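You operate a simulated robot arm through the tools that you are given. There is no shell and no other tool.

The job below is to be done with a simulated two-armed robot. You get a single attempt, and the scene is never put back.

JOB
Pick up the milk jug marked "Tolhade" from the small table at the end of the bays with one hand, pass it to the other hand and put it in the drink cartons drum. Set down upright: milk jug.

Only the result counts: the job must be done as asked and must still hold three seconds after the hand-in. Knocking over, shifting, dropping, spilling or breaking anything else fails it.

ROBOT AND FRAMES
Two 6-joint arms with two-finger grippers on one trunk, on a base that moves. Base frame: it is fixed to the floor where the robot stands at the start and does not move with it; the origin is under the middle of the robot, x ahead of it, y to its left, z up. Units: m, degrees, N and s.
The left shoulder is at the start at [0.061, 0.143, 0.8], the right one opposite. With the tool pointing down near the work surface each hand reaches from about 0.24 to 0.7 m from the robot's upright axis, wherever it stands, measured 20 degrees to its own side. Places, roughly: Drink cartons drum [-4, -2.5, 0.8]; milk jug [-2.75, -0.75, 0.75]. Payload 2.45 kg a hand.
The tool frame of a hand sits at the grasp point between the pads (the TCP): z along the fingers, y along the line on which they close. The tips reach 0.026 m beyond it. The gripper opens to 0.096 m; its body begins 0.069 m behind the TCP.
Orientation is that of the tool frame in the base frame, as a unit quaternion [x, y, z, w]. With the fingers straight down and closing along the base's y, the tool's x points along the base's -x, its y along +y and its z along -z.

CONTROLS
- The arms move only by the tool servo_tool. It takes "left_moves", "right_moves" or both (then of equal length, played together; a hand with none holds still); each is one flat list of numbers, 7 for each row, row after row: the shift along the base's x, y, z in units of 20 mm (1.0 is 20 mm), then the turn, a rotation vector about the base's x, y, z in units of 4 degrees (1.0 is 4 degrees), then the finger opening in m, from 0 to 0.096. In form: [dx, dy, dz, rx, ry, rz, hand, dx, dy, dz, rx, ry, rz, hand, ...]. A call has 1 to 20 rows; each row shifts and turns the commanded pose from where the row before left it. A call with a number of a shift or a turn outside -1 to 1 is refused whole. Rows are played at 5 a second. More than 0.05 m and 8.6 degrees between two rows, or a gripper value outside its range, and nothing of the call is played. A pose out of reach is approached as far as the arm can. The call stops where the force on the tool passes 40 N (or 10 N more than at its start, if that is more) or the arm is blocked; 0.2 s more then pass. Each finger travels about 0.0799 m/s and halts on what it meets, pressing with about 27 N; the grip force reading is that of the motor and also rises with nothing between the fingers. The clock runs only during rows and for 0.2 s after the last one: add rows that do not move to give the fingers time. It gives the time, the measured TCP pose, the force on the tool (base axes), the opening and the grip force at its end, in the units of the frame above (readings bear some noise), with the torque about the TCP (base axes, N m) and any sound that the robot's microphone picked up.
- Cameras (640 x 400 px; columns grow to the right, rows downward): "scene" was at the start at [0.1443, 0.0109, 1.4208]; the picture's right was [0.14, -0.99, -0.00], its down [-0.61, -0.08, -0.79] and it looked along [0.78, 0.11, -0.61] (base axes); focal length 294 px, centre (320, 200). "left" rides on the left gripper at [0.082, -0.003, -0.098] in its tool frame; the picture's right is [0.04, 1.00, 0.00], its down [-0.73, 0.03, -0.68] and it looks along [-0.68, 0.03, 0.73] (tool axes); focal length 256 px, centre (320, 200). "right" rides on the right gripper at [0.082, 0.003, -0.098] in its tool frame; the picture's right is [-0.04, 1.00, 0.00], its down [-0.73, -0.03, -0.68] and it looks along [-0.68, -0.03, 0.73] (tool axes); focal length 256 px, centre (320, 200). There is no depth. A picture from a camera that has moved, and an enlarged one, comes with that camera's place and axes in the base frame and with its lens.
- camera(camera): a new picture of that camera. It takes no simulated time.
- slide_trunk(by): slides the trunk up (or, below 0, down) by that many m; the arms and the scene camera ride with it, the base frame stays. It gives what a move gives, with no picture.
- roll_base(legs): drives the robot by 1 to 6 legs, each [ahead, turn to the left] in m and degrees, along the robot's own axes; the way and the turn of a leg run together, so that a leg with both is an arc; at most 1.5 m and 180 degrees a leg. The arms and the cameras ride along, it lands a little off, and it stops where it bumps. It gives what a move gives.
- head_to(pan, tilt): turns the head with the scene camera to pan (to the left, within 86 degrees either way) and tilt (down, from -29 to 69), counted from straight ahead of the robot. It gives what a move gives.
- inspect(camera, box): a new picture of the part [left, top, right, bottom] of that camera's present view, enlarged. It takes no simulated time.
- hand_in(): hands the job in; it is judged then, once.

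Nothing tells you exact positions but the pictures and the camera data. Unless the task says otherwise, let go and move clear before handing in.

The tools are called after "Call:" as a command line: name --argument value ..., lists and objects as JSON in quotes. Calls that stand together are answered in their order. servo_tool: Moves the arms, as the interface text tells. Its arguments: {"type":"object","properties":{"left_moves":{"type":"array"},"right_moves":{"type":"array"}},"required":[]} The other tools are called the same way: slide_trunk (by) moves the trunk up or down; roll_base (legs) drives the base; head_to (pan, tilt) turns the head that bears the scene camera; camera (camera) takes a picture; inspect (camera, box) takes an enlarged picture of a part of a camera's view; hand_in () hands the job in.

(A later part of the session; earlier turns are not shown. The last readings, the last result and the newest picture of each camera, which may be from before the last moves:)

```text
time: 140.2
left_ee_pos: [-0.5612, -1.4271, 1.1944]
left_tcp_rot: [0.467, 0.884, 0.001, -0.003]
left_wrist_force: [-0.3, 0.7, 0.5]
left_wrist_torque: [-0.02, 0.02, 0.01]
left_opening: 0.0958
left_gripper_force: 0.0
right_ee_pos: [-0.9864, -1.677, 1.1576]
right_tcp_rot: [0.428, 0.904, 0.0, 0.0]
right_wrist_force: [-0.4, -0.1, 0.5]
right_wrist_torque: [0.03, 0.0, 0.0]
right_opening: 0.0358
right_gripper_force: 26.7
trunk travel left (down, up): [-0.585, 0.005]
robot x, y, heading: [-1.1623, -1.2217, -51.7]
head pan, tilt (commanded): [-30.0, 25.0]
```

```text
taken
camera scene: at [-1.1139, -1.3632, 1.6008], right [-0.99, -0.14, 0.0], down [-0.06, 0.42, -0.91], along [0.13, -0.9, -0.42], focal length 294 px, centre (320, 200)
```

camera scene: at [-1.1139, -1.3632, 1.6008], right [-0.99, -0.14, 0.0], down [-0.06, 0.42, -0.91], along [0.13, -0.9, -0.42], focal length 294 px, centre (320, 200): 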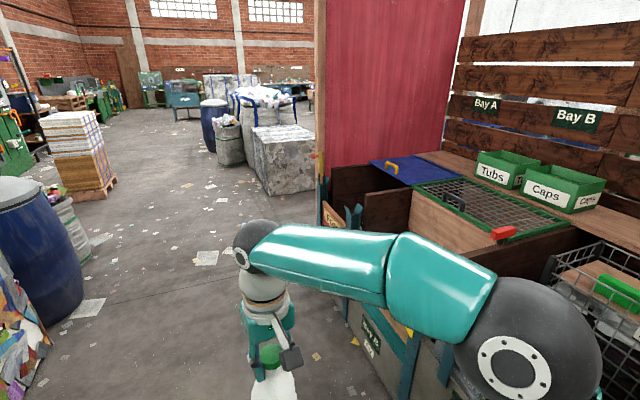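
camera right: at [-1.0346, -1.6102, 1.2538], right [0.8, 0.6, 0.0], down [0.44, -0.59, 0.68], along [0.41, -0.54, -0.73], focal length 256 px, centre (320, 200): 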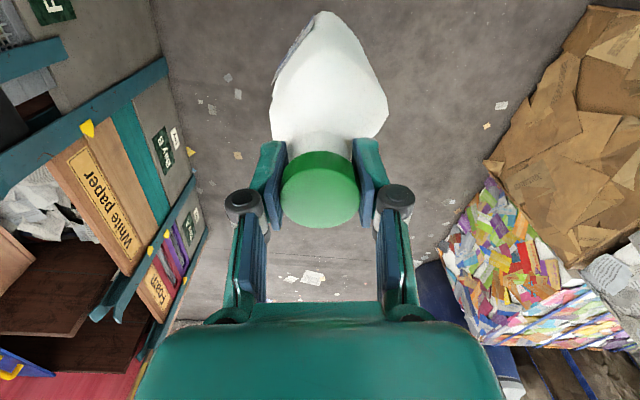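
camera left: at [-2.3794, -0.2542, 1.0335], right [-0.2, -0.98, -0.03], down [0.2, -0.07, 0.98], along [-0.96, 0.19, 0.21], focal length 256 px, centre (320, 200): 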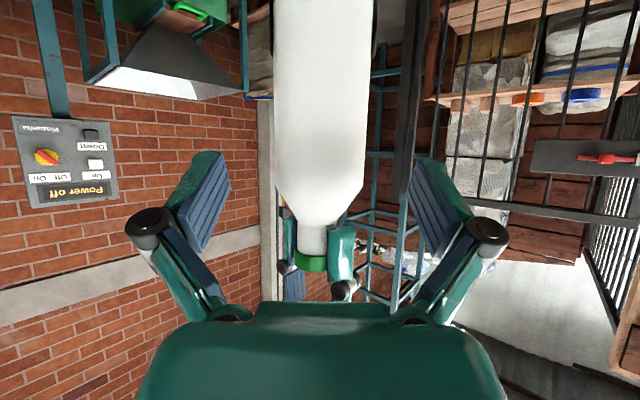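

I will straighten along the aisle and go 1.4 m further.

Call:
roll_base --legs '[[0, -7], [1.4, 0]]'

Call:
camera --camera "scene"

Call:
head_to --pan -75 --tilt 25

Call:
camera --camera "scene"

```text
time: 147.8
left_ee_pos: [0.132, -2.6665, 1.1937]
left_tcp_rot: [0.514, 0.858, 0.003, -0.002]
left_wrist_force: [0.4, -0.5, 0.1]
left_wrist_torque: [0.0, 0.01, 0.01]
left_opening: 0.096
left_gripper_force: 0.1
right_ee_pos: [-0.3176, -2.8678, 1.1579]
right_tcp_rot: [0.477, 0.879, 0.0, 0.0]
right_wrist_force: [-0.4, 0.5, -0.5]
right_wrist_torque: [-0.01, 0.04, 0.01]
right_opening: 0.0358
right_gripper_force: 26.6
trunk travel left (down, up): [-0.585, 0.005]
robot x, y, heading: [-0.4473, -2.3948, -58.1]
head pan, tilt (commanded): [-30.0, 25.0]
```

```text
taken
camera scene: at [-0.4111, -2.5434, 1.6008], right [-1.0, -0.03, 0.0], down [-0.01, 0.42, -0.91], along [0.03, -0.91, -0.42], focal length 294 px, centre (320, 200)
```

scene: 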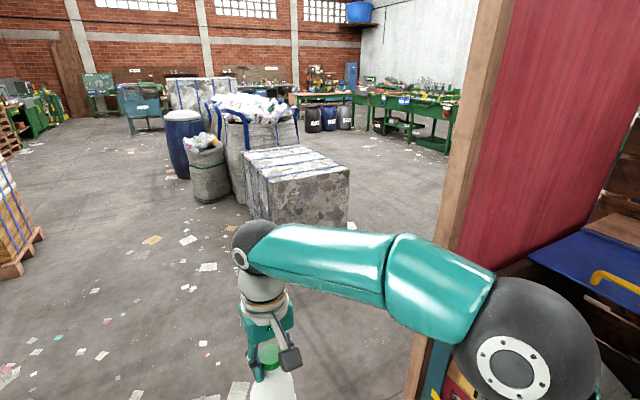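

```text
time: 148.9
left_ee_pos: [0.1317, -2.6653, 1.1952]
left_tcp_rot: [0.515, 0.857, 0.001, -0.003]
left_wrist_force: [-0.3, -0.6, -0.9]
left_wrist_torque: [0.01, 0.01, -0.04]
left_opening: 0.0958
left_gripper_force: 0.0
right_ee_pos: [-0.3175, -2.8673, 1.1578]
right_tcp_rot: [0.477, 0.879, 0.0, 0.001]
right_wrist_force: [0.5, -0.3, -0.2]
right_wrist_torque: [0.0, 0.04, -0.02]
right_opening: 0.0359
right_gripper_force: 26.8
trunk travel left (down, up): [-0.585, 0.005]
robot x, y, heading: [-0.4444, -2.397, -58.1]
head pan, tilt (commanded): [-75.0, 25.0]
```

```text
taken
camera scene: at [-0.4773, -2.5182, 1.6009], right [-0.73, 0.68, 0.0], down [0.29, 0.31, -0.91], along [-0.62, -0.66, -0.42], focal length 294 px, centre (320, 200)
```

scene: 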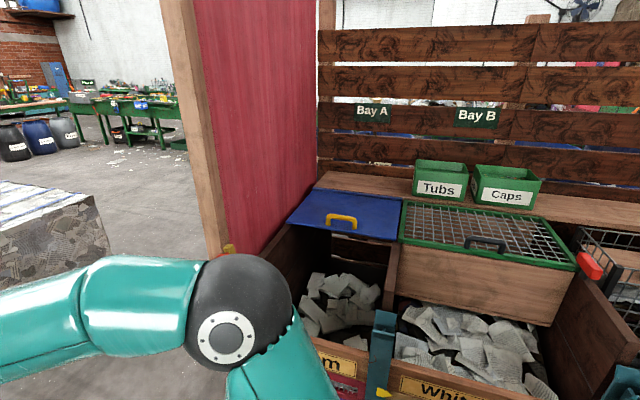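

Past the panel's end post (near s=2.7 along the bays) there is a wide gap before the silver bale, leading to the back area. I will drive on 1.5 m and look right.

Call:
roll_base --legs '[[0, -2], [1.5, 0]]'

Call:
camera --camera "scene"

```text
time: 156.9
left_ee_pos: [0.8749, -3.9953, 1.1945]
left_tcp_rot: [0.531, 0.847, 0.001, -0.002]
left_wrist_force: [0.1, -0.7, -0.1]
left_wrist_torque: [-0.02, 0.02, 0.0]
left_opening: 0.0962
left_gripper_force: 0.1
right_ee_pos: [0.4184, -4.1798, 1.1575]
right_tcp_rot: [0.493, 0.87, 0.0, 0.001]
right_wrist_force: [0.5, 0.1, 0.1]
right_wrist_torque: [0.0, 0.02, 0.0]
right_opening: 0.0357
right_gripper_force: 26.8
trunk travel left (down, up): [-0.585, 0.005]
robot x, y, heading: [0.3051, -3.7108, -60.5]
head pan, tilt (commanded): [-75.0, 25.0]
```

```text
taken
camera scene: at [0.2686, -3.8269, 1.6009], right [-0.7, 0.71, 0.0], down [0.3, 0.3, -0.91], along [-0.64, -0.64, -0.42], focal length 294 px, centre (320, 200)
```

scene: 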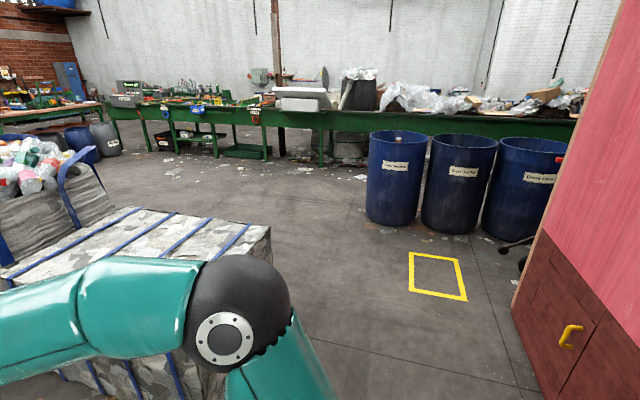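

A row of labelled blue drums stands in front of a green sorting table in the back area. I will read the labels.

Call:
inspect --camera "scene" --box '[355, 110, 575, 250]'

Call:
head_to --pan -86 --tilt 20

Call:
camera --camera "scene"

```text
2.86 times, centred on (465, 180) of scene
camera zoom: at [0.2686, -3.8269, 1.6009], right [-0.7, 0.71, 0.0], down [0.3, 0.3, -0.91], along [-0.64, -0.64, -0.42], focal length 839 px, centre (-94, 257)
```

zoom: 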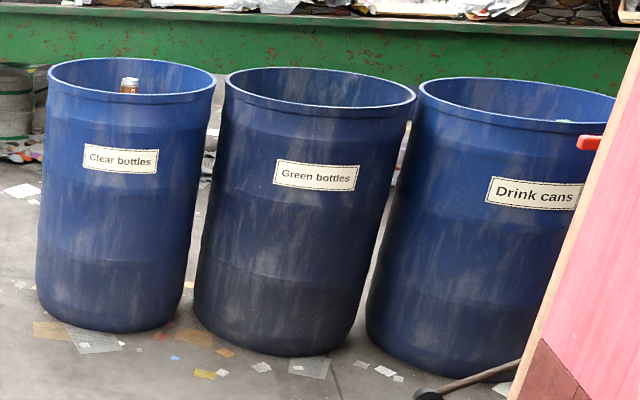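

```text
time: 157.6
left_ee_pos: [0.8749, -3.9964, 1.1959]
left_tcp_rot: [0.531, 0.848, 0.0, -0.002]
left_wrist_force: [-0.4, 0.5, -0.4]
left_wrist_torque: [-0.02, 0.01, -0.01]
left_opening: 0.0961
left_gripper_force: 0.0
right_ee_pos: [0.4178, -4.1799, 1.1571]
right_tcp_rot: [0.493, 0.87, -0.001, 0.001]
right_wrist_force: [-0.3, -0.9, 0.4]
right_wrist_torque: [-0.03, -0.01, 0.0]
right_opening: 0.0357
right_gripper_force: 27.1
trunk travel left (down, up): [-0.585, 0.005]
robot x, y, heading: [0.3069, -3.7103, -59.8]
head pan, tilt (commanded): [-85.9, 20.0]
```

```text
taken
camera scene: at [0.2566, -3.8143, 1.6089], right [-0.56, 0.83, 0.0], down [0.28, 0.19, -0.94], along [-0.78, -0.52, -0.34], focal length 294 px, centre (320, 200)
```

scene: 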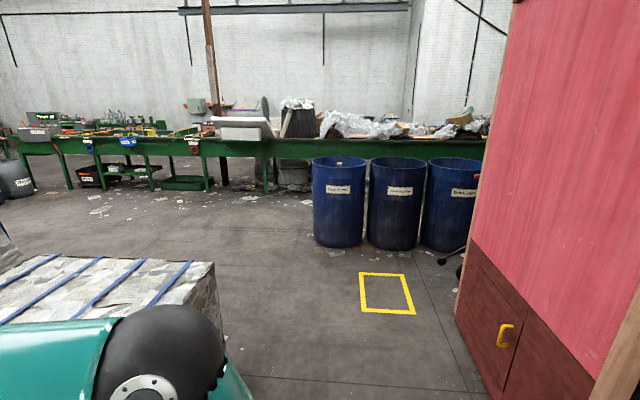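

The drums read "Clear bottles", "Green bottles", "Drink cans"; the cartons drum must be further along, behind the panel. I will turn right and drive in through the gap.

Call:
roll_base --legs '[[0, -90], [1.2, 0]]'

Call:
head_to --pan -30 --tilt 25

Call:
camera --camera "scene"

Call:
camera --camera "right"

```text
time: 161.6
left_ee_pos: [0.1335, -4.3262, 1.1977]
left_tcp_rot: [0.946, 0.324, 0.003, 0.001]
left_wrist_force: [-0.7, 0.2, 0.8]
left_wrist_torque: [0.0, -0.05, 0.02]
left_opening: 0.096
left_gripper_force: 0.2
right_ee_pos: [-0.1404, -3.9163, 1.1585]
right_tcp_rot: [0.932, 0.363, 0.0, 0.002]
right_wrist_force: [-0.4, -0.1, -0.4]
right_wrist_torque: [-0.08, -0.06, 0.05]
right_opening: 0.0356
right_gripper_force: 27.1
trunk travel left (down, up): [-0.585, 0.005]
robot x, y, heading: [0.3436, -3.7554, -140.5]
head pan, tilt (commanded): [-85.9, 20.0]
stopped in leg 1: the robot was blocked; the commanded pose is now the measured one
```

```text
time: 162.8
left_ee_pos: [0.1364, -4.3287, 1.1963]
left_tcp_rot: [0.946, 0.323, 0.003, 0.001]
left_wrist_force: [-0.4, -0.5, 0.2]
left_wrist_torque: [0.01, -0.02, -0.01]
left_opening: 0.0959
left_gripper_force: 0.0
right_ee_pos: [-0.1375, -3.9193, 1.1592]
right_tcp_rot: [0.931, 0.365, -0.001, 0.002]
right_wrist_force: [0.1, -0.1, 0.0]
right_wrist_torque: [0.0, -0.03, 0.0]
right_opening: 0.0359
right_gripper_force: 27.2
trunk travel left (down, up): [-0.585, 0.005]
robot x, y, heading: [0.3449, -3.756, -140.5]
head pan, tilt (commanded): [-30.0, 25.0]
```

```text
taken
camera scene: at [0.2027, -3.8103, 1.6008], right [-0.16, 0.99, 0.0], down [0.42, 0.07, -0.91], along [-0.89, -0.15, -0.42], focal length 294 px, centre (320, 200)
```

scene: 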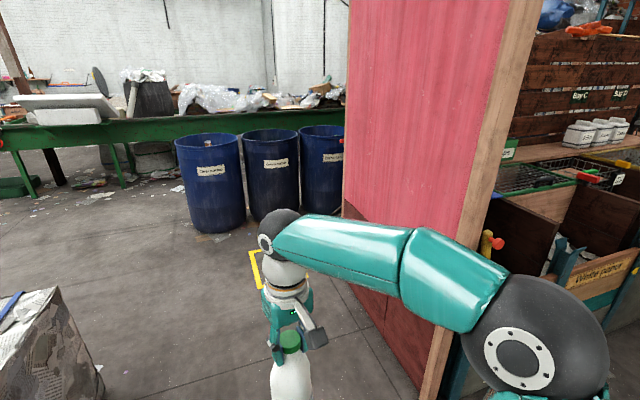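

```text
taken
camera right: at [-0.0746, -3.8646, 1.2562], right [0.65, -0.76, 0.0], down [-0.56, -0.47, 0.68], along [-0.52, -0.44, -0.73], focal length 256 px, centre (320, 200)
```

right: 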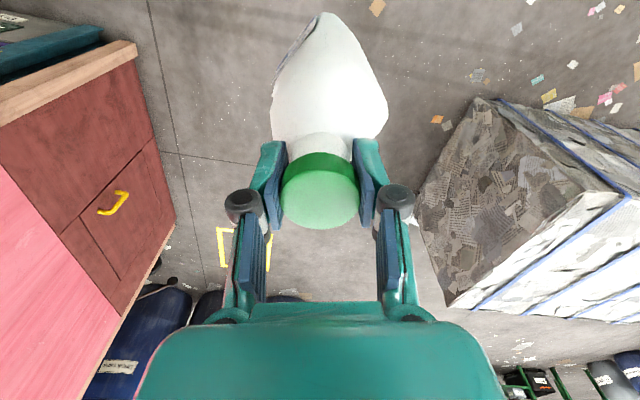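

The turn stopped a bit short again; long turns seem to trip it, so I will use shorter legs. The gap between the panel and the silver bale is clear, so I turn a little more and drive in.

Call:
roll_base --legs '[[0, -11.5], [1.2, 0]]'

Call:
head_to --pan -45 --tilt 25

Call:
camera --camera "scene"

```text
time: 169.8
left_ee_pos: [-1.017, -4.8431, 1.1957]
left_tcp_rot: [0.972, 0.233, 0.003, 0.001]
left_wrist_force: [0.1, -1.1, -0.5]
left_wrist_torque: [0.02, 0.0, 0.02]
left_opening: 0.0962
left_gripper_force: 0.0
right_ee_pos: [-1.2086, -4.3901, 1.1586]
right_tcp_rot: [0.962, 0.274, 0.0, 0.0]
right_wrist_force: [0.1, -0.5, 0.2]
right_wrist_torque: [0.0, -0.01, 0.02]
right_opening: 0.0359
right_gripper_force: 26.9
trunk travel left (down, up): [-0.585, 0.005]
robot x, y, heading: [-0.7046, -4.3171, -151.3]
head pan, tilt (commanded): [-30.0, 25.0]
```

```text
time: 170.5
left_ee_pos: [-1.0162, -4.8431, 1.1964]
left_tcp_rot: [0.973, 0.232, 0.003, 0.0]
left_wrist_force: [0.6, -0.5, 0.4]
left_wrist_torque: [-0.03, 0.02, 0.01]
left_opening: 0.0961
left_gripper_force: 0.1
right_ee_pos: [-1.2075, -4.3899, 1.16]
right_tcp_rot: [0.962, 0.274, -0.002, 0.001]
right_wrist_force: [0.0, 0.0, 0.5]
right_wrist_torque: [0.02, 0.04, 0.02]
right_opening: 0.0358
right_gripper_force: 26.7
trunk travel left (down, up): [-0.585, 0.005]
robot x, y, heading: [-0.7007, -4.3204, -151.1]
head pan, tilt (commanded): [-45.0, 25.0]
```

```text
taken
camera scene: at [-0.8489, -4.3238, 1.6009], right [0.28, 0.96, 0.0], down [0.41, -0.12, -0.91], along [-0.87, 0.25, -0.42], focal length 294 px, centre (320, 200)
```

scene: 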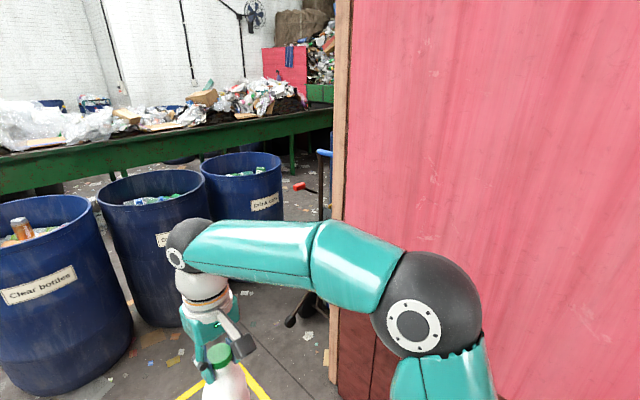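

Drums with contents near their rims are to the left, and a cart with a blue handle stands just behind the panel's end. I will go 0.8 m further and look right.

Call:
roll_base --legs '[[0.8, 0]]'

Call:
head_to --pan -80 --tilt 25

Call:
camera --camera "scene"

Call:
head_to --pan -40 --tilt 30

Call:
camera --camera "scene"

```text
time: 174.9
left_ee_pos: [-1.7086, -5.2372, 1.1963]
left_tcp_rot: [0.971, 0.24, 0.003, 0.0]
left_wrist_force: [-1.5, 0.1, -1.5]
left_wrist_torque: [0.04, 0.0, -0.01]
left_opening: 0.0959
left_gripper_force: 0.0
right_ee_pos: [-1.908, -4.7867, 1.1591]
right_tcp_rot: [0.959, 0.282, -0.001, -0.001]
right_wrist_force: [-0.3, -1.3, 0.1]
right_wrist_torque: [0.0, 0.0, -0.02]
right_opening: 0.0358
right_gripper_force: 26.4
trunk travel left (down, up): [-0.585, 0.005]
robot x, y, heading: [-1.4062, -4.7073, -150.4]
head pan, tilt (commanded): [-45.0, 25.0]
```

```text
time: 175.9
left_ee_pos: [-1.709, -5.2379, 1.1972]
left_tcp_rot: [0.971, 0.24, 0.002, 0.001]
left_wrist_force: [-0.7, 0.2, -0.1]
left_wrist_torque: [0.01, 0.02, -0.07]
left_opening: 0.096
left_gripper_force: 0.0
right_ee_pos: [-1.9074, -4.7859, 1.1601]
right_tcp_rot: [0.96, 0.282, -0.002, 0.001]
right_wrist_force: [-0.5, -1.1, 0.3]
right_wrist_torque: [0.01, 0.03, 0.01]
right_opening: 0.0358
right_gripper_force: 26.9
trunk travel left (down, up): [-0.585, 0.005]
robot x, y, heading: [-1.4059, -4.7094, -150.2]
head pan, tilt (commanded): [-80.0, 25.0]
```

```text
taken
camera scene: at [-1.5196, -4.6695, 1.6009], right [0.77, 0.64, 0.0], down [0.27, -0.33, -0.91], along [-0.58, 0.7, -0.42], focal length 294 px, centre (320, 200)
```

scene: 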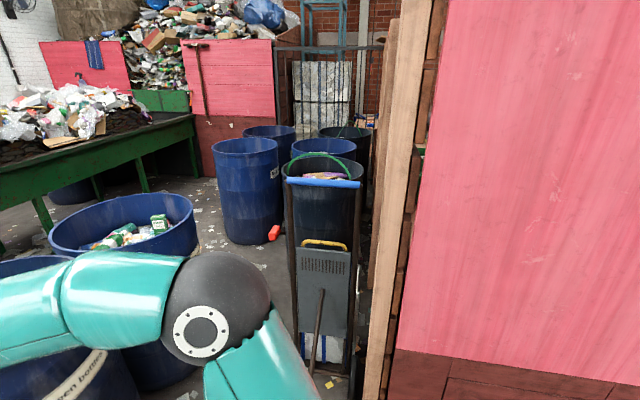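

```text
time: 177.0
left_ee_pos: [-1.7094, -5.2382, 1.1968]
left_tcp_rot: [0.971, 0.239, 0.002, 0.0]
left_wrist_force: [-1.0, 0.0, -0.9]
left_wrist_torque: [-0.01, 0.02, 0.01]
left_opening: 0.0961
left_gripper_force: 0.1
right_ee_pos: [-1.9074, -4.7862, 1.1609]
right_tcp_rot: [0.96, 0.281, -0.002, 0.0]
right_wrist_force: [-0.9, -0.4, 0.1]
right_wrist_torque: [0.01, 0.01, -0.01]
right_opening: 0.0358
right_gripper_force: 27.0
trunk travel left (down, up): [-0.585, 0.005]
robot x, y, heading: [-1.4049, -4.7096, -150.7]
head pan, tilt (commanded): [-40.0, 30.0]
```

```text
taken
camera scene: at [-1.5497, -4.7239, 1.5929], right [0.18, 0.98, 0.0], down [0.49, -0.09, -0.87], along [-0.85, 0.16, -0.5], focal length 294 px, centre (320, 200)
```

scene: 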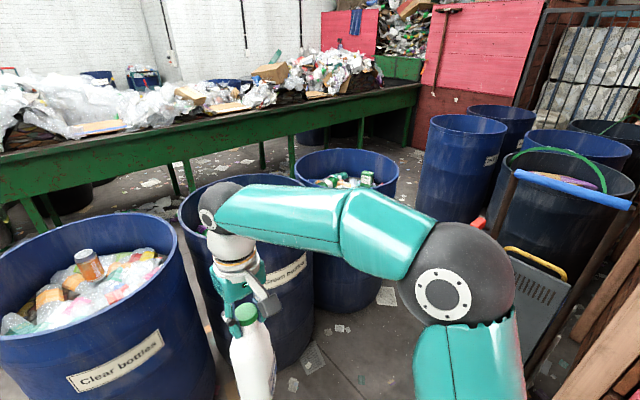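

More drums stand at the far end near the fence. I will zoom in on them to find the "Drink cartons" label.

Call:
head_to --pan -75 --tilt 20

Call:
inspect --camera "scene" --box '[200, 90, 400, 250]'

Call:
camera --camera "scene"

```text
time: 178.0
left_ee_pos: [-1.7083, -5.237, 1.197]
left_tcp_rot: [0.971, 0.239, 0.003, 0.0]
left_wrist_force: [-0.6, -0.3, 1.0]
left_wrist_torque: [-0.05, 0.03, 0.0]
left_opening: 0.096
left_gripper_force: 0.0
right_ee_pos: [-1.9073, -4.7864, 1.1602]
right_tcp_rot: [0.96, 0.281, -0.001, 0.001]
right_wrist_force: [-0.4, -0.8, -0.7]
right_wrist_torque: [0.01, -0.02, -0.01]
right_opening: 0.0356
right_gripper_force: 26.6
trunk travel left (down, up): [-0.585, 0.005]
robot x, y, heading: [-1.4079, -4.7089, -150.1]
head pan, tilt (commanded): [-75.0, 20.0]
```

```text
2.50 times, centred on (300, 170) of scene
camera zoom: at [-1.5262, -4.6741, 1.6089], right [0.71, 0.7, 0.0], down [0.24, -0.24, -0.94], along [-0.66, 0.67, -0.34], focal length 734 px, centre (370, 275)
```

zoom: 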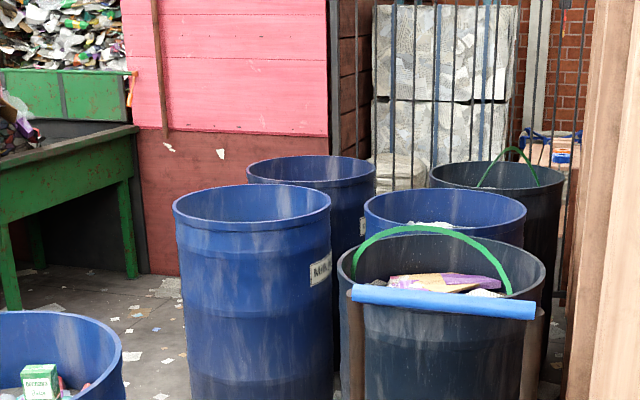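

```text
taken
camera scene: at [-1.5262, -4.6741, 1.6089], right [0.71, 0.7, 0.0], down [0.24, -0.24, -0.94], along [-0.66, 0.67, -0.34], focal length 294 px, centre (320, 200)
```

scene: 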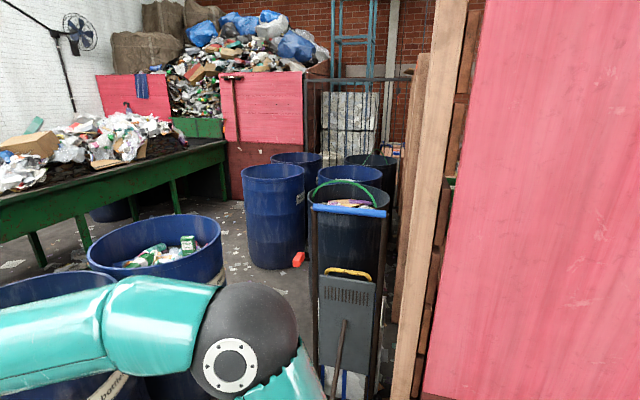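

Five more drums stand at the far end: I put the back-left one at about (-4.14,-2.44), matching the given place. I will enlarge the two visible labels.

Call:
inspect --camera "scene" --box '[288, 165, 328, 215]'

Call:
head_to --pan -86 --tilt 20

Call:
camera --camera "scene"

Call:
head_to --pan 20 --tilt 25

Call:
camera --camera "scene"

```text
8.00 times, centred on (308, 190) of scene
camera zoom: at [-1.5262, -4.6741, 1.6089], right [0.71, 0.7, 0.0], down [0.24, -0.24, -0.94], along [-0.66, 0.67, -0.34], focal length 2348 px, centre (416, 280)
```

zoom: 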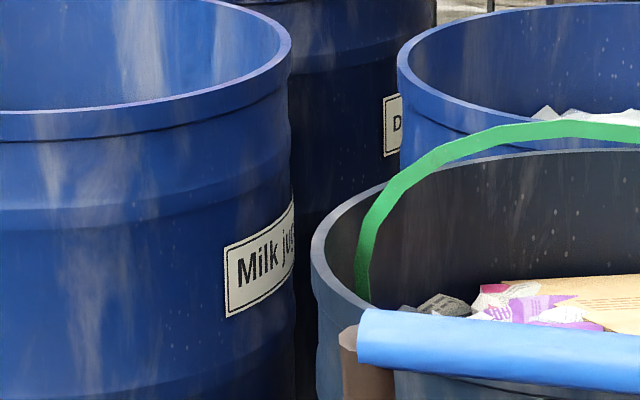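

```text
time: 178.7
left_ee_pos: [-1.7084, -5.237, 1.1969]
left_tcp_rot: [0.971, 0.239, 0.002, 0.0]
left_wrist_force: [0.1, -0.5, -0.8]
left_wrist_torque: [0.0, -0.01, -0.03]
left_opening: 0.0959
left_gripper_force: 0.0
right_ee_pos: [-1.9073, -4.7862, 1.1595]
right_tcp_rot: [0.96, 0.281, -0.002, 0.001]
right_wrist_force: [0.7, 0.2, -0.4]
right_wrist_torque: [0.08, -0.04, -0.01]
right_opening: 0.036
right_gripper_force: 26.7
trunk travel left (down, up): [-0.585, 0.005]
robot x, y, heading: [-1.408, -4.7069, -150.4]
head pan, tilt (commanded): [-85.9, 20.0]
```

```text
taken
camera scene: at [-1.5124, -4.6629, 1.609], right [0.83, 0.55, 0.0], down [0.19, -0.28, -0.94], along [-0.52, 0.78, -0.34], focal length 294 px, centre (320, 200)
```

scene: 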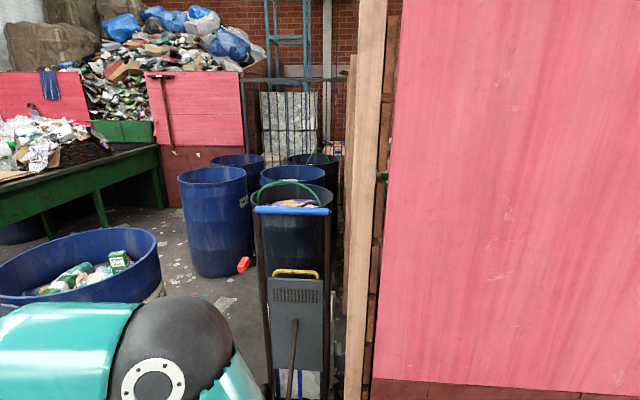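

```text
time: 180.5
left_ee_pos: [-1.7097, -5.2381, 1.1974]
left_tcp_rot: [0.971, 0.239, 0.003, 0.0]
left_wrist_force: [-0.3, 0.1, -0.1]
left_wrist_torque: [-0.02, -0.02, 0.01]
left_opening: 0.0962
left_gripper_force: 0.0
right_ee_pos: [-1.9074, -4.7858, 1.1601]
right_tcp_rot: [0.96, 0.281, -0.002, 0.001]
right_wrist_force: [0.2, -0.1, 0.5]
right_wrist_torque: [-0.02, 0.03, -0.01]
right_opening: 0.0359
right_gripper_force: 27.1
trunk travel left (down, up): [-0.585, 0.005]
robot x, y, heading: [-1.4049, -4.7079, -150.4]
head pan, tilt (commanded): [20.0, 25.0]
```

```text
taken
camera scene: at [-1.5207, -4.8105, 1.6008], right [-0.76, 0.65, 0.0], down [0.28, 0.32, -0.91], along [-0.59, -0.69, -0.42], focal length 294 px, centre (320, 200)
```

scene: 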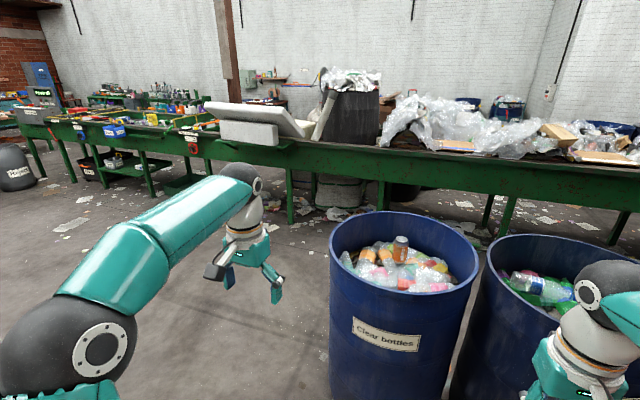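

The front-left drum is "Milk jugs" and the one behind it starts with "D" — the drink cartons drum at about (-4.14,-2.44). The cart blocks the way on this side, so I will go around the "Clear bottles" drum and along the aisle by the green table.

Call:
roll_base --legs '[[0, 31], [0, 31]]'

Call:
head_to --pan 0 --tilt 25

Call:
camera --camera "scene"

```text
time: 184.3
left_ee_pos: [-1.0846, -5.234, 1.1974]
left_tcp_rot: [0.713, 0.701, 0.001, -0.001]
left_wrist_force: [-0.1, -0.2, -1.0]
left_wrist_torque: [-0.01, 0.06, 0.04]
left_opening: 0.0961
left_gripper_force: 0.0
right_ee_pos: [-1.5774, -5.1908, 1.1617]
right_tcp_rot: [0.681, 0.732, -0.001, 0.0]
right_wrist_force: [2.0, -0.5, -0.5]
right_wrist_torque: [0.03, 0.04, 0.0]
right_opening: 0.0356
right_gripper_force: 26.7
trunk travel left (down, up): [-0.585, 0.005]
robot x, y, heading: [-1.452, -4.7155, -87.5]
head pan, tilt (commanded): [20.0, 25.0]
stopped in leg 2: the robot was blocked; the commanded pose is now the measured one
```

```text
time: 185.2
left_ee_pos: [-1.0875, -5.2323, 1.1988]
left_tcp_rot: [0.712, 0.702, 0.0, -0.001]
left_wrist_force: [0.5, -0.3, -1.3]
left_wrist_torque: [0.02, 0.01, 0.02]
left_opening: 0.0963
left_gripper_force: 0.1
right_ee_pos: [-1.5794, -5.1904, 1.1614]
right_tcp_rot: [0.682, 0.731, -0.001, 0.001]
right_wrist_force: [1.0, -0.1, 1.1]
right_wrist_torque: [0.0, 0.03, -0.03]
right_opening: 0.0361
right_gripper_force: 27.2
trunk travel left (down, up): [-0.585, 0.005]
robot x, y, heading: [-1.4488, -4.7107, -87.4]
head pan, tilt (commanded): [0.0, 25.0]
```

```text
taken
camera scene: at [-1.4478, -4.866, 1.6009], right [-1.0, -0.04, 0.0], down [-0.02, 0.42, -0.91], along [0.04, -0.91, -0.42], focal length 294 px, centre (320, 200)
```

scene: 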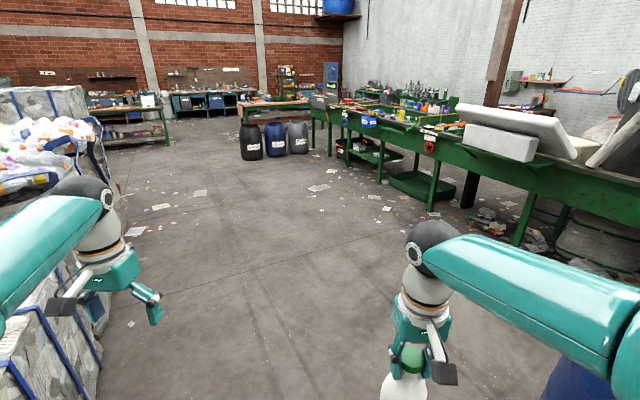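

The way ahead is open floor. I will drive 1.0 m, then turn right in short legs toward the green table.

Call:
roll_base --legs '[[1.0, 0], [0, -32], [0, -31]]'

Call:
camera --camera "scene"

Call:
camera --camera "right"

```text
time: 193.9
left_ee_pos: [-1.7001, -6.2847, 1.1983]
left_tcp_rot: [0.973, 0.23, 0.002, 0.0]
left_wrist_force: [0.2, -0.9, 0.1]
left_wrist_torque: [0.02, 0.02, 0.02]
left_opening: 0.0963
left_gripper_force: 0.1
right_ee_pos: [-1.8888, -5.8296, 1.1605]
right_tcp_rot: [0.962, 0.272, -0.002, 0.0]
right_wrist_force: [-0.1, -1.2, 0.1]
right_wrist_torque: [0.03, -0.02, 0.02]
right_opening: 0.0356
right_gripper_force: 27.0
trunk travel left (down, up): [-0.585, 0.005]
robot x, y, heading: [-1.3795, -5.765, -149.4]
head pan, tilt (commanded): [0.0, 25.0]
```

```text
taken
camera scene: at [-1.5156, -5.8436, 1.6007], right [-0.51, 0.86, 0.0], down [0.37, 0.22, -0.91], along [-0.78, -0.46, -0.42], focal length 294 px, centre (320, 200)
```

scene: 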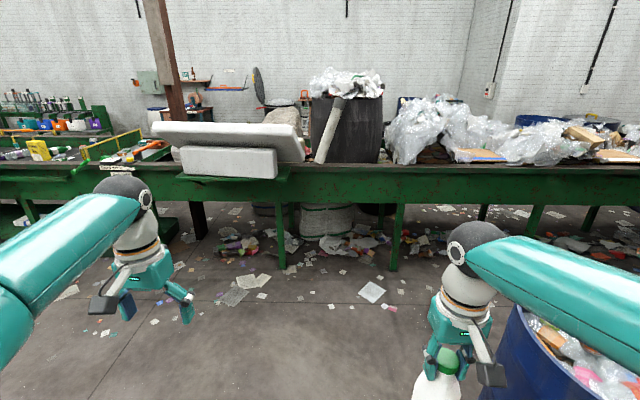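

```text
taken
camera right: at [-1.817, -5.7882, 1.258], right [0.49, -0.87, 0.0], down [-0.64, -0.36, 0.68], along [-0.59, -0.33, -0.73], focal length 256 px, centre (320, 200)
```

right: 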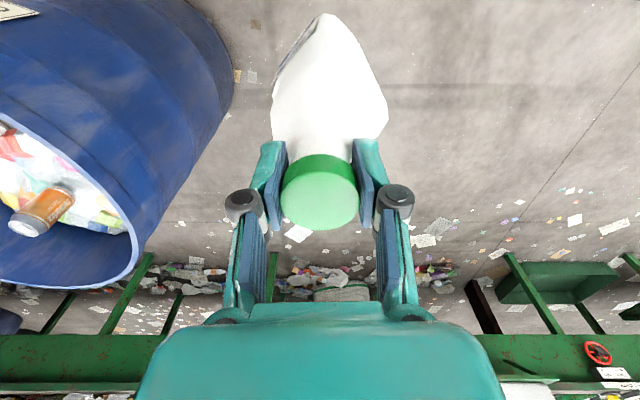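

The aisle between the drums and the green table is roughly 0.9 m wide at the table's edge. I will tuck the left hand in and up first so it cannot touch the things on the table.

Call:
servo_tool --left_moves '[0.5, 0.875, 0.4, 0, 0, 0, 0.096, 0.5, 0.875, 0.4, 0, 0, 0, 0.096, 0.5, 0.875, 0.4, 0, 0, 0, 0.096, 0.5, 0.875, 0.4, 0, 0, 0, 0.096, 0.5, 0.875, 0.4, 0, 0, 0, 0.096, 0.5, 0.875, 0.4, 0, 0, 0, 0.096, 0.5, 0.875, 0.4, 0, 0, 0, 0.05, 0.5, 0.875, 0.4, 0, 0, 0, 0.02, 0, 0, 0, 0, 0, 0, 0.0]'

Call:
roll_base --legs '[[0.8, 0]]'

Call:
head_to --pan -50 --tilt 30

Call:
camera --camera "scene"

```text
time: 195.9
left_ee_pos: [-1.6192, -6.1446, 1.2638]
left_tcp_rot: [0.973, 0.23, 0.001, 0.0]
left_wrist_force: [-0.1, -0.8, 1.0]
left_wrist_torque: [-0.02, 0.01, 0.0]
left_opening: 0.0001
left_gripper_force: 12.0
right_ee_pos: [-1.8881, -5.8275, 1.1621]
right_tcp_rot: [0.963, 0.271, -0.002, 0.001]
right_wrist_force: [0.4, -0.6, 0.4]
right_wrist_torque: [0.04, -0.04, 0.04]
right_opening: 0.0358
right_gripper_force: 27.1
trunk travel left (down, up): [-0.585, 0.005]
robot x, y, heading: [-1.3805, -5.7619, -149.3]
head pan, tilt (commanded): [0.0, 25.0]
```

```text
time: 200.2
left_ee_pos: [-2.3138, -6.5527, 1.2642]
left_tcp_rot: [0.974, 0.228, 0.002, 0.001]
left_wrist_force: [0.1, 0.5, 0.2]
left_wrist_torque: [0.02, -0.02, 0.02]
left_opening: 0.0002
left_gripper_force: 27.0
right_ee_pos: [-2.5805, -6.2355, 1.162]
right_tcp_rot: [0.963, 0.27, -0.001, 0.001]
right_wrist_force: [-1.2, -0.1, 0.0]
right_wrist_torque: [0.02, -0.02, 0.01]
right_opening: 0.0357
right_gripper_force: 27.3
trunk travel left (down, up): [-0.585, 0.005]
robot x, y, heading: [-2.0716, -6.1741, -149.9]
head pan, tilt (commanded): [0.0, 25.0]
```

```text
time: 201.4
left_ee_pos: [-2.3124, -6.5517, 1.2654]
left_tcp_rot: [0.974, 0.228, 0.001, 0.001]
left_wrist_force: [1.0, -0.1, -0.7]
left_wrist_torque: [0.03, 0.0, 0.04]
left_opening: 0.0
left_gripper_force: 26.5
right_ee_pos: [-2.5798, -6.2342, 1.1627]
right_tcp_rot: [0.963, 0.269, -0.002, 0.001]
right_wrist_force: [0.7, 0.7, 0.4]
right_wrist_torque: [0.0, -0.02, 0.01]
right_opening: 0.0361
right_gripper_force: 26.6
trunk travel left (down, up): [-0.585, 0.005]
robot x, y, heading: [-2.0749, -6.1819, -149.7]
head pan, tilt (commanded): [-50.0, 30.0]
```

```text
taken
camera scene: at [-2.2129, -6.174, 1.5929], right [0.33, 0.94, 0.0], down [0.47, -0.17, -0.87], along [-0.82, 0.29, -0.5], focal length 294 px, centre (320, 200)
```

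scene: 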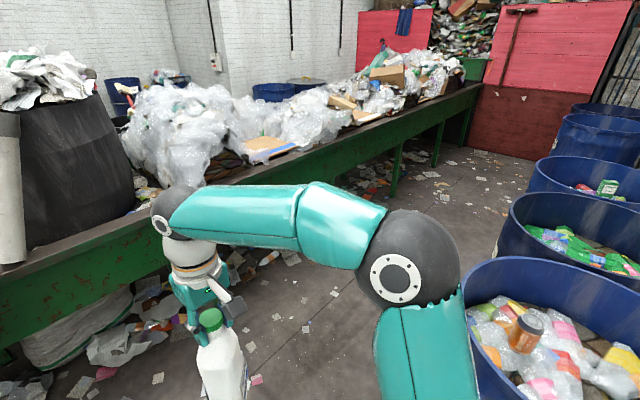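

The aisle looks about 1.05 m wide (table edge p=-6.1, drum edges p=-5.05). I will turn right and move diagonally into its middle.

Call:
roll_base --legs '[[0, -22], [0, -22], [0.93, 0]]'

Call:
head_to --pan -35 --tilt 30

Call:
camera --camera "scene"

```text
time: 209.0
left_ee_pos: [-3.4184, -6.0483, 1.2643]
left_tcp_rot: [0.988, -0.157, 0.001, 0.0]
left_wrist_force: [0.5, 0.1, 0.4]
left_wrist_torque: [-0.02, -0.01, 0.0]
left_opening: 0.0
left_gripper_force: 26.6
right_ee_pos: [-3.387, -5.6347, 1.1631]
right_tcp_rot: [0.993, -0.116, -0.002, -0.001]
right_wrist_force: [-0.9, -0.3, -0.2]
right_wrist_torque: [-0.02, -0.02, -0.04]
right_opening: 0.0359
right_gripper_force: 26.5
trunk travel left (down, up): [-0.585, 0.005]
robot x, y, heading: [-2.9778, -5.9467, 165.9]
head pan, tilt (commanded): [-50.0, 30.0]
```

```text
time: 209.7
left_ee_pos: [-3.4183, -6.0468, 1.2641]
left_tcp_rot: [0.987, -0.158, 0.001, 0.002]
left_wrist_force: [0.5, 0.2, -0.1]
left_wrist_torque: [-0.01, 0.02, 0.0]
left_opening: 0.0
left_gripper_force: 26.8
right_ee_pos: [-3.3875, -5.6335, 1.1632]
right_tcp_rot: [0.993, -0.116, -0.002, 0.0]
right_wrist_force: [0.3, -1.1, 0.2]
right_wrist_torque: [-0.01, -0.03, 0.02]
right_opening: 0.036
right_gripper_force: 26.5
trunk travel left (down, up): [-0.585, 0.005]
robot x, y, heading: [-2.9792, -5.9404, 165.8]
head pan, tilt (commanded): [-35.0, 30.0]
```

```text
taken
camera scene: at [-3.1002, -5.859, 1.5929], right [0.76, 0.65, 0.0], down [0.33, -0.38, -0.87], along [-0.57, 0.66, -0.5], focal length 294 px, centre (320, 200)
```

scene: 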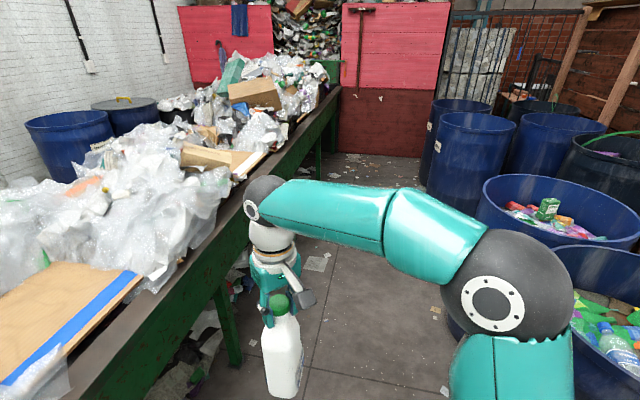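

The far drums are visible past my right arm. I will enlarge them to read labels from this side.

Call:
inspect --camera "scene" --box '[400, 80, 640, 250]'

Call:
inspect --camera "scene" --box '[415, 90, 475, 150]'

```text
2.35 times, centred on (520, 165) of scene
camera zoom: at [-3.1002, -5.859, 1.5929], right [0.76, 0.65, 0.0], down [0.33, -0.38, -0.87], along [-0.57, 0.66, -0.5], focal length 691 px, centre (-151, 282)
```

zoom: 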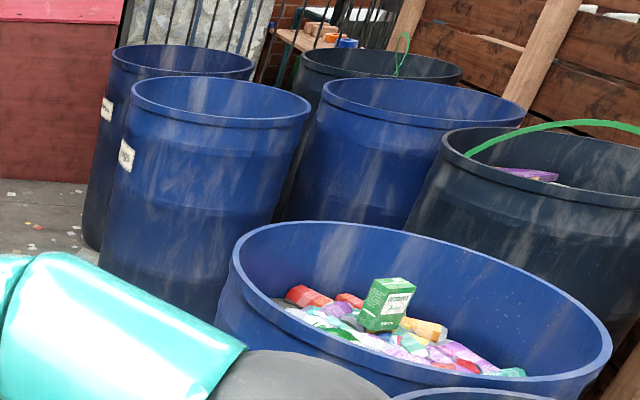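

```text
6.67 times, centred on (445, 120) of scene
camera zoom: at [-3.1002, -5.859, 1.5929], right [0.76, 0.65, 0.0], down [0.33, -0.38, -0.87], along [-0.57, 0.66, -0.5], focal length 1957 px, centre (-513, 733)
```

zoom: 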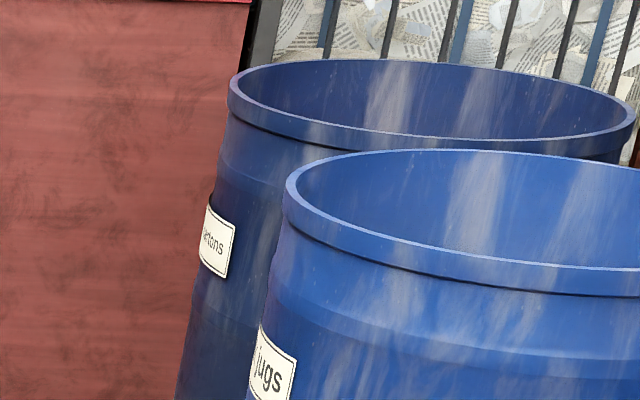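

The back drum's label ends in "...artons" and the nearer one reads "jugs", so the target is the drum at about (-4.05,-2.47). I will check my own base's size by looking straight down before moving close.

Call:
head_to --pan 0 --tilt 69

Call:
camera --camera "scene"

Call:
head_to --pan -60 --tilt 69

Call:
camera --camera "scene"

```text
time: 210.8
left_ee_pos: [-3.418, -6.0469, 1.2656]
left_tcp_rot: [0.987, -0.159, 0.001, 0.001]
left_wrist_force: [-0.4, 0.1, 0.0]
left_wrist_torque: [0.03, -0.02, 0.02]
left_opening: 0.0
left_gripper_force: 26.8
right_ee_pos: [-3.3875, -5.6337, 1.1621]
right_tcp_rot: [0.993, -0.116, -0.002, 0.0]
right_wrist_force: [-1.2, 0.6, 0.2]
right_wrist_torque: [0.0, 0.04, 0.0]
right_opening: 0.0359
right_gripper_force: 26.9
trunk travel left (down, up): [-0.585, 0.005]
robot x, y, heading: [-2.9826, -5.9391, 165.8]
head pan, tilt (commanded): [0.0, 68.8]
```

```text
taken
camera scene: at [-3.0956, -5.9136, 1.5415], right [0.25, 0.97, 0.0], down [0.9, -0.23, -0.36], along [-0.35, 0.09, -0.93], focal length 294 px, centre (320, 200)
```

scene: 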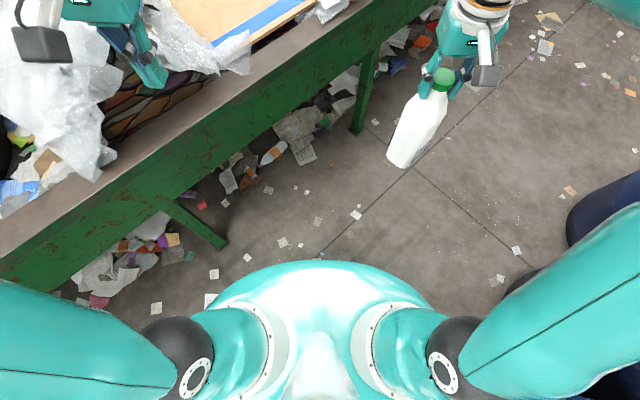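

```text
time: 212.1
left_ee_pos: [-3.419, -6.0459, 1.2658]
left_tcp_rot: [0.987, -0.158, 0.0, 0.001]
left_wrist_force: [0.7, 0.6, -0.6]
left_wrist_torque: [0.02, -0.02, 0.03]
left_opening: 0.0003
left_gripper_force: 27.0
right_ee_pos: [-3.3866, -5.6344, 1.1611]
right_tcp_rot: [0.993, -0.117, -0.001, 0.0]
right_wrist_force: [-0.2, 0.6, 0.1]
right_wrist_torque: [0.03, -0.01, 0.01]
right_opening: 0.0361
right_gripper_force: 26.6
trunk travel left (down, up): [-0.585, 0.005]
robot x, y, heading: [-2.9801, -5.9446, 165.9]
head pan, tilt (commanded): [-60.0, 68.8]
```

```text
taken
camera scene: at [-3.0567, -5.8736, 1.5414], right [0.96, 0.27, 0.0], down [0.26, -0.9, -0.36], along [-0.1, 0.35, -0.93], focal length 294 px, centre (320, 200)
```

scene: 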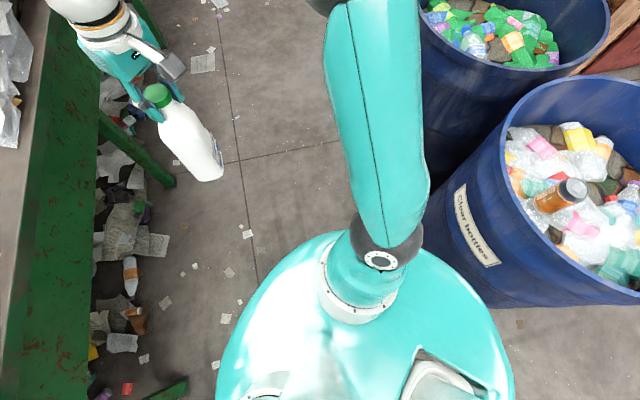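

My base stays within about 0.36 m of my axis. I will turn right along the aisle (heading about 119.5) in two short legs and drive 1.2 m.

Call:
roll_base --legs '[[0, -23], [0, -23]]'

Call:
head_to --pan 0 --tilt 30

Call:
camera --camera "scene"

```text
time: 215.2
left_ee_pos: [-3.3597, -5.6957, 1.2647]
left_tcp_rot: [0.846, -0.534, 0.001, 0.001]
left_wrist_force: [0.2, -0.7, 0.6]
left_wrist_torque: [0.04, -0.04, 0.0]
left_opening: 0.0
left_gripper_force: 26.6
right_ee_pos: [-3.0402, -5.435, 1.1629]
right_tcp_rot: [0.868, -0.496, -0.002, -0.001]
right_wrist_force: [-0.3, 0.3, -0.7]
right_wrist_torque: [-0.01, -0.02, 0.02]
right_opening: 0.0356
right_gripper_force: 27.1
trunk travel left (down, up): [-0.585, 0.005]
robot x, y, heading: [-3.0067, -5.9563, 120.0]
head pan, tilt (commanded): [-60.0, 68.8]
```

```text
time: 216.4
left_ee_pos: [-3.3593, -5.6978, 1.2651]
left_tcp_rot: [0.846, -0.534, 0.001, 0.0]
left_wrist_force: [-0.1, -0.2, -0.1]
left_wrist_torque: [0.0, 0.02, 0.01]
left_opening: 0.0002
left_gripper_force: 27.2
right_ee_pos: [-3.0404, -5.4333, 1.1639]
right_tcp_rot: [0.868, -0.496, -0.002, -0.001]
right_wrist_force: [-0.2, 0.6, -0.5]
right_wrist_torque: [0.01, -0.01, -0.03]
right_opening: 0.0358
right_gripper_force: 26.6
trunk travel left (down, up): [-0.585, 0.005]
robot x, y, heading: [-3.0096, -5.9585, 120.1]
head pan, tilt (commanded): [0.0, 30.0]
```

```text
taken
camera scene: at [-3.0872, -5.8273, 1.5928], right [0.87, 0.5, 0.0], down [0.25, -0.43, -0.87], along [-0.43, 0.75, -0.5], focal length 294 px, centre (320, 200)
```

scene: 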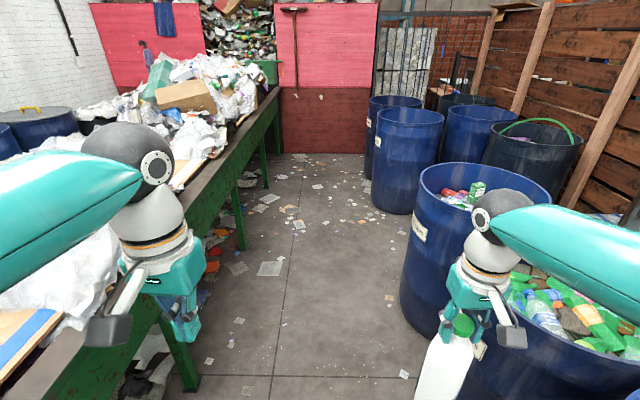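

The aisle ahead is free on both sides. I will drive 1.4 m along it and look again.

Call:
roll_base --legs '[[1.4, 0]]'

Call:
camera --camera "scene"

Call:
camera --camera "right"

```text
time: 223.4
left_ee_pos: [-4.0596, -4.5211, 1.2658]
left_tcp_rot: [0.85, -0.527, 0.0, 0.002]
left_wrist_force: [0.2, 0.2, 0.2]
left_wrist_torque: [-0.02, 0.01, -0.02]
left_opening: 0.0003
left_gripper_force: 26.8
right_ee_pos: [-3.7446, -4.2541, 1.1642]
right_tcp_rot: [0.872, -0.49, -0.002, -0.001]
right_wrist_force: [-0.8, 0.7, 0.7]
right_wrist_torque: [0.04, 0.0, 0.01]
right_opening: 0.0356
right_gripper_force: 26.6
trunk travel left (down, up): [-0.585, 0.005]
robot x, y, heading: [-3.7055, -4.7761, 120.9]
head pan, tilt (commanded): [0.0, 30.0]
```

```text
taken
camera scene: at [-3.7858, -4.6465, 1.5928], right [0.86, 0.51, 0.0], down [0.26, -0.43, -0.87], along [-0.45, 0.74, -0.5], focal length 294 px, centre (320, 200)
```

scene: 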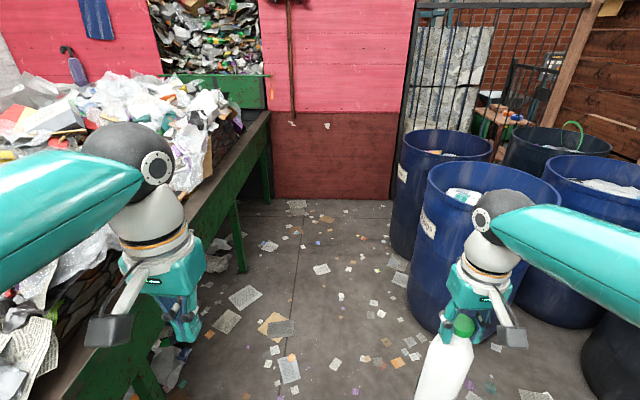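

```text
taken
camera right: at [-3.704, -4.324, 1.26], right [-0.87, -0.49, 0.0], down [-0.35, 0.64, 0.68], along [-0.33, 0.6, -0.73], focal length 256 px, centre (320, 200)
```

right: 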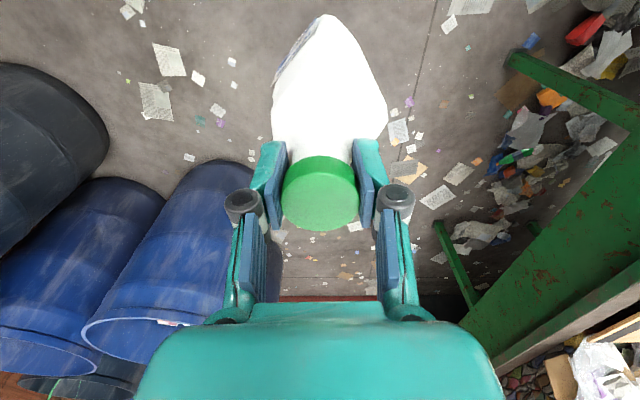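

I am beside the "Drink cans" drum; the cartons drum ahead shows some content inside. I will zoom in on it.

Call:
inspect --camera "scene" --box '[380, 110, 600, 260]'

Call:
inspect --camera "scene" --box '[385, 115, 505, 205]'

```text
2.67 times, centred on (490, 185) of scene
camera zoom: at [-3.7858, -4.6465, 1.5928], right [0.86, 0.51, 0.0], down [0.26, -0.43, -0.87], along [-0.45, 0.74, -0.5], focal length 783 px, centre (-133, 240)
```

zoom: 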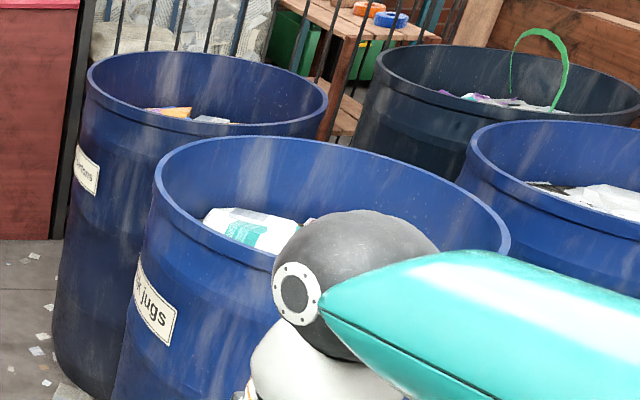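

```text
4.44 times, centred on (445, 160) of scene
camera zoom: at [-3.7858, -4.6465, 1.5928], right [0.86, 0.51, 0.0], down [0.26, -0.43, -0.87], along [-0.45, 0.74, -0.5], focal length 1304 px, centre (-236, 378)
```

zoom: 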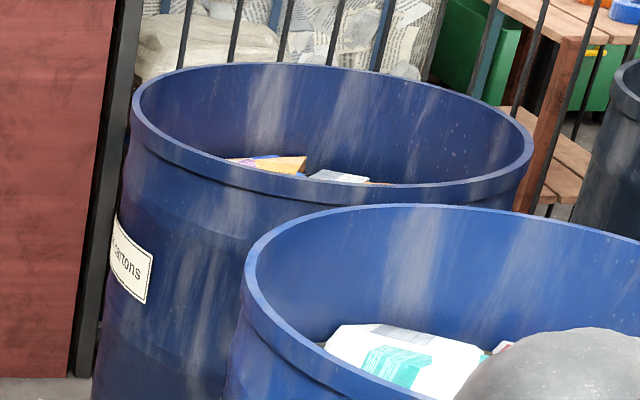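

The drum labelled "...cartons" holds cartons about 0.2–0.3 m below its rim (rim about 0.9 m, centre about (-4.035,-2.476)). I will raise the jug a little for clearance and drive on to a spot in front of that drum.

Call:
servo_tool --right_moves '[0, 0, 0.7, 0, 0, 0, 0.0, 0, 0, 0.7, 0, 0, 0, 0.0, 0, 0, 0.7, 0, 0, 0, 0.0, 0, 0, 0.7, 0, 0, 0, 0.0]'

Call:
roll_base --legs '[[0, -4.4], [1.0, 0]]'

Call:
camera --camera "scene"

```text
time: 224.4
left_ee_pos: [-4.0596, -4.5202, 1.2656]
left_tcp_rot: [0.85, -0.528, 0.0, 0.001]
left_wrist_force: [-0.7, -0.1, -0.8]
left_wrist_torque: [-0.03, 0.0, 0.02]
left_opening: 0.0
left_gripper_force: 27.6
right_ee_pos: [-3.7447, -4.2535, 1.2184]
right_tcp_rot: [0.872, -0.49, -0.001, 0.0]
right_wrist_force: [0.0, -0.4, -1.2]
right_wrist_torque: [0.01, -0.01, -0.01]
right_opening: 0.0361
right_gripper_force: 26.6
trunk travel left (down, up): [-0.585, 0.005]
robot x, y, heading: [-3.7079, -4.7734, 121.3]
head pan, tilt (commanded): [0.0, 30.0]
```

```text
time: 230.2
left_ee_pos: [-4.4722, -3.5858, 1.2649]
left_tcp_rot: [0.823, -0.568, 0.0, 0.001]
left_wrist_force: [0.2, 0.8, 0.8]
left_wrist_torque: [-0.03, 0.0, 0.01]
left_opening: 0.0002
left_gripper_force: 27.1
right_ee_pos: [-4.1314, -3.3518, 1.2189]
right_tcp_rot: [0.847, -0.532, -0.002, -0.001]
right_wrist_force: [0.7, -0.3, 0.4]
right_wrist_torque: [0.0, 0.02, 0.0]
right_opening: 0.0358
right_gripper_force: 26.5
trunk travel left (down, up): [-0.585, 0.005]
robot x, y, heading: [-4.1475, -3.8757, 115.4]
head pan, tilt (commanded): [0.0, 30.0]
```

```text
taken
camera scene: at [-4.2128, -3.7396, 1.5929], right [0.9, 0.43, 0.0], down [0.21, -0.45, -0.87], along [-0.37, 0.78, -0.5], focal length 294 px, centre (320, 200)
```

scene: 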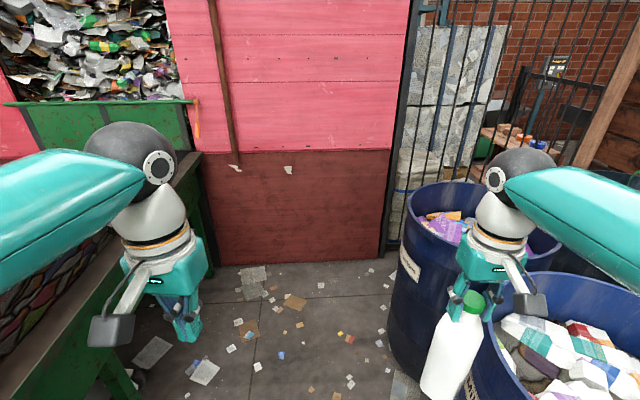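

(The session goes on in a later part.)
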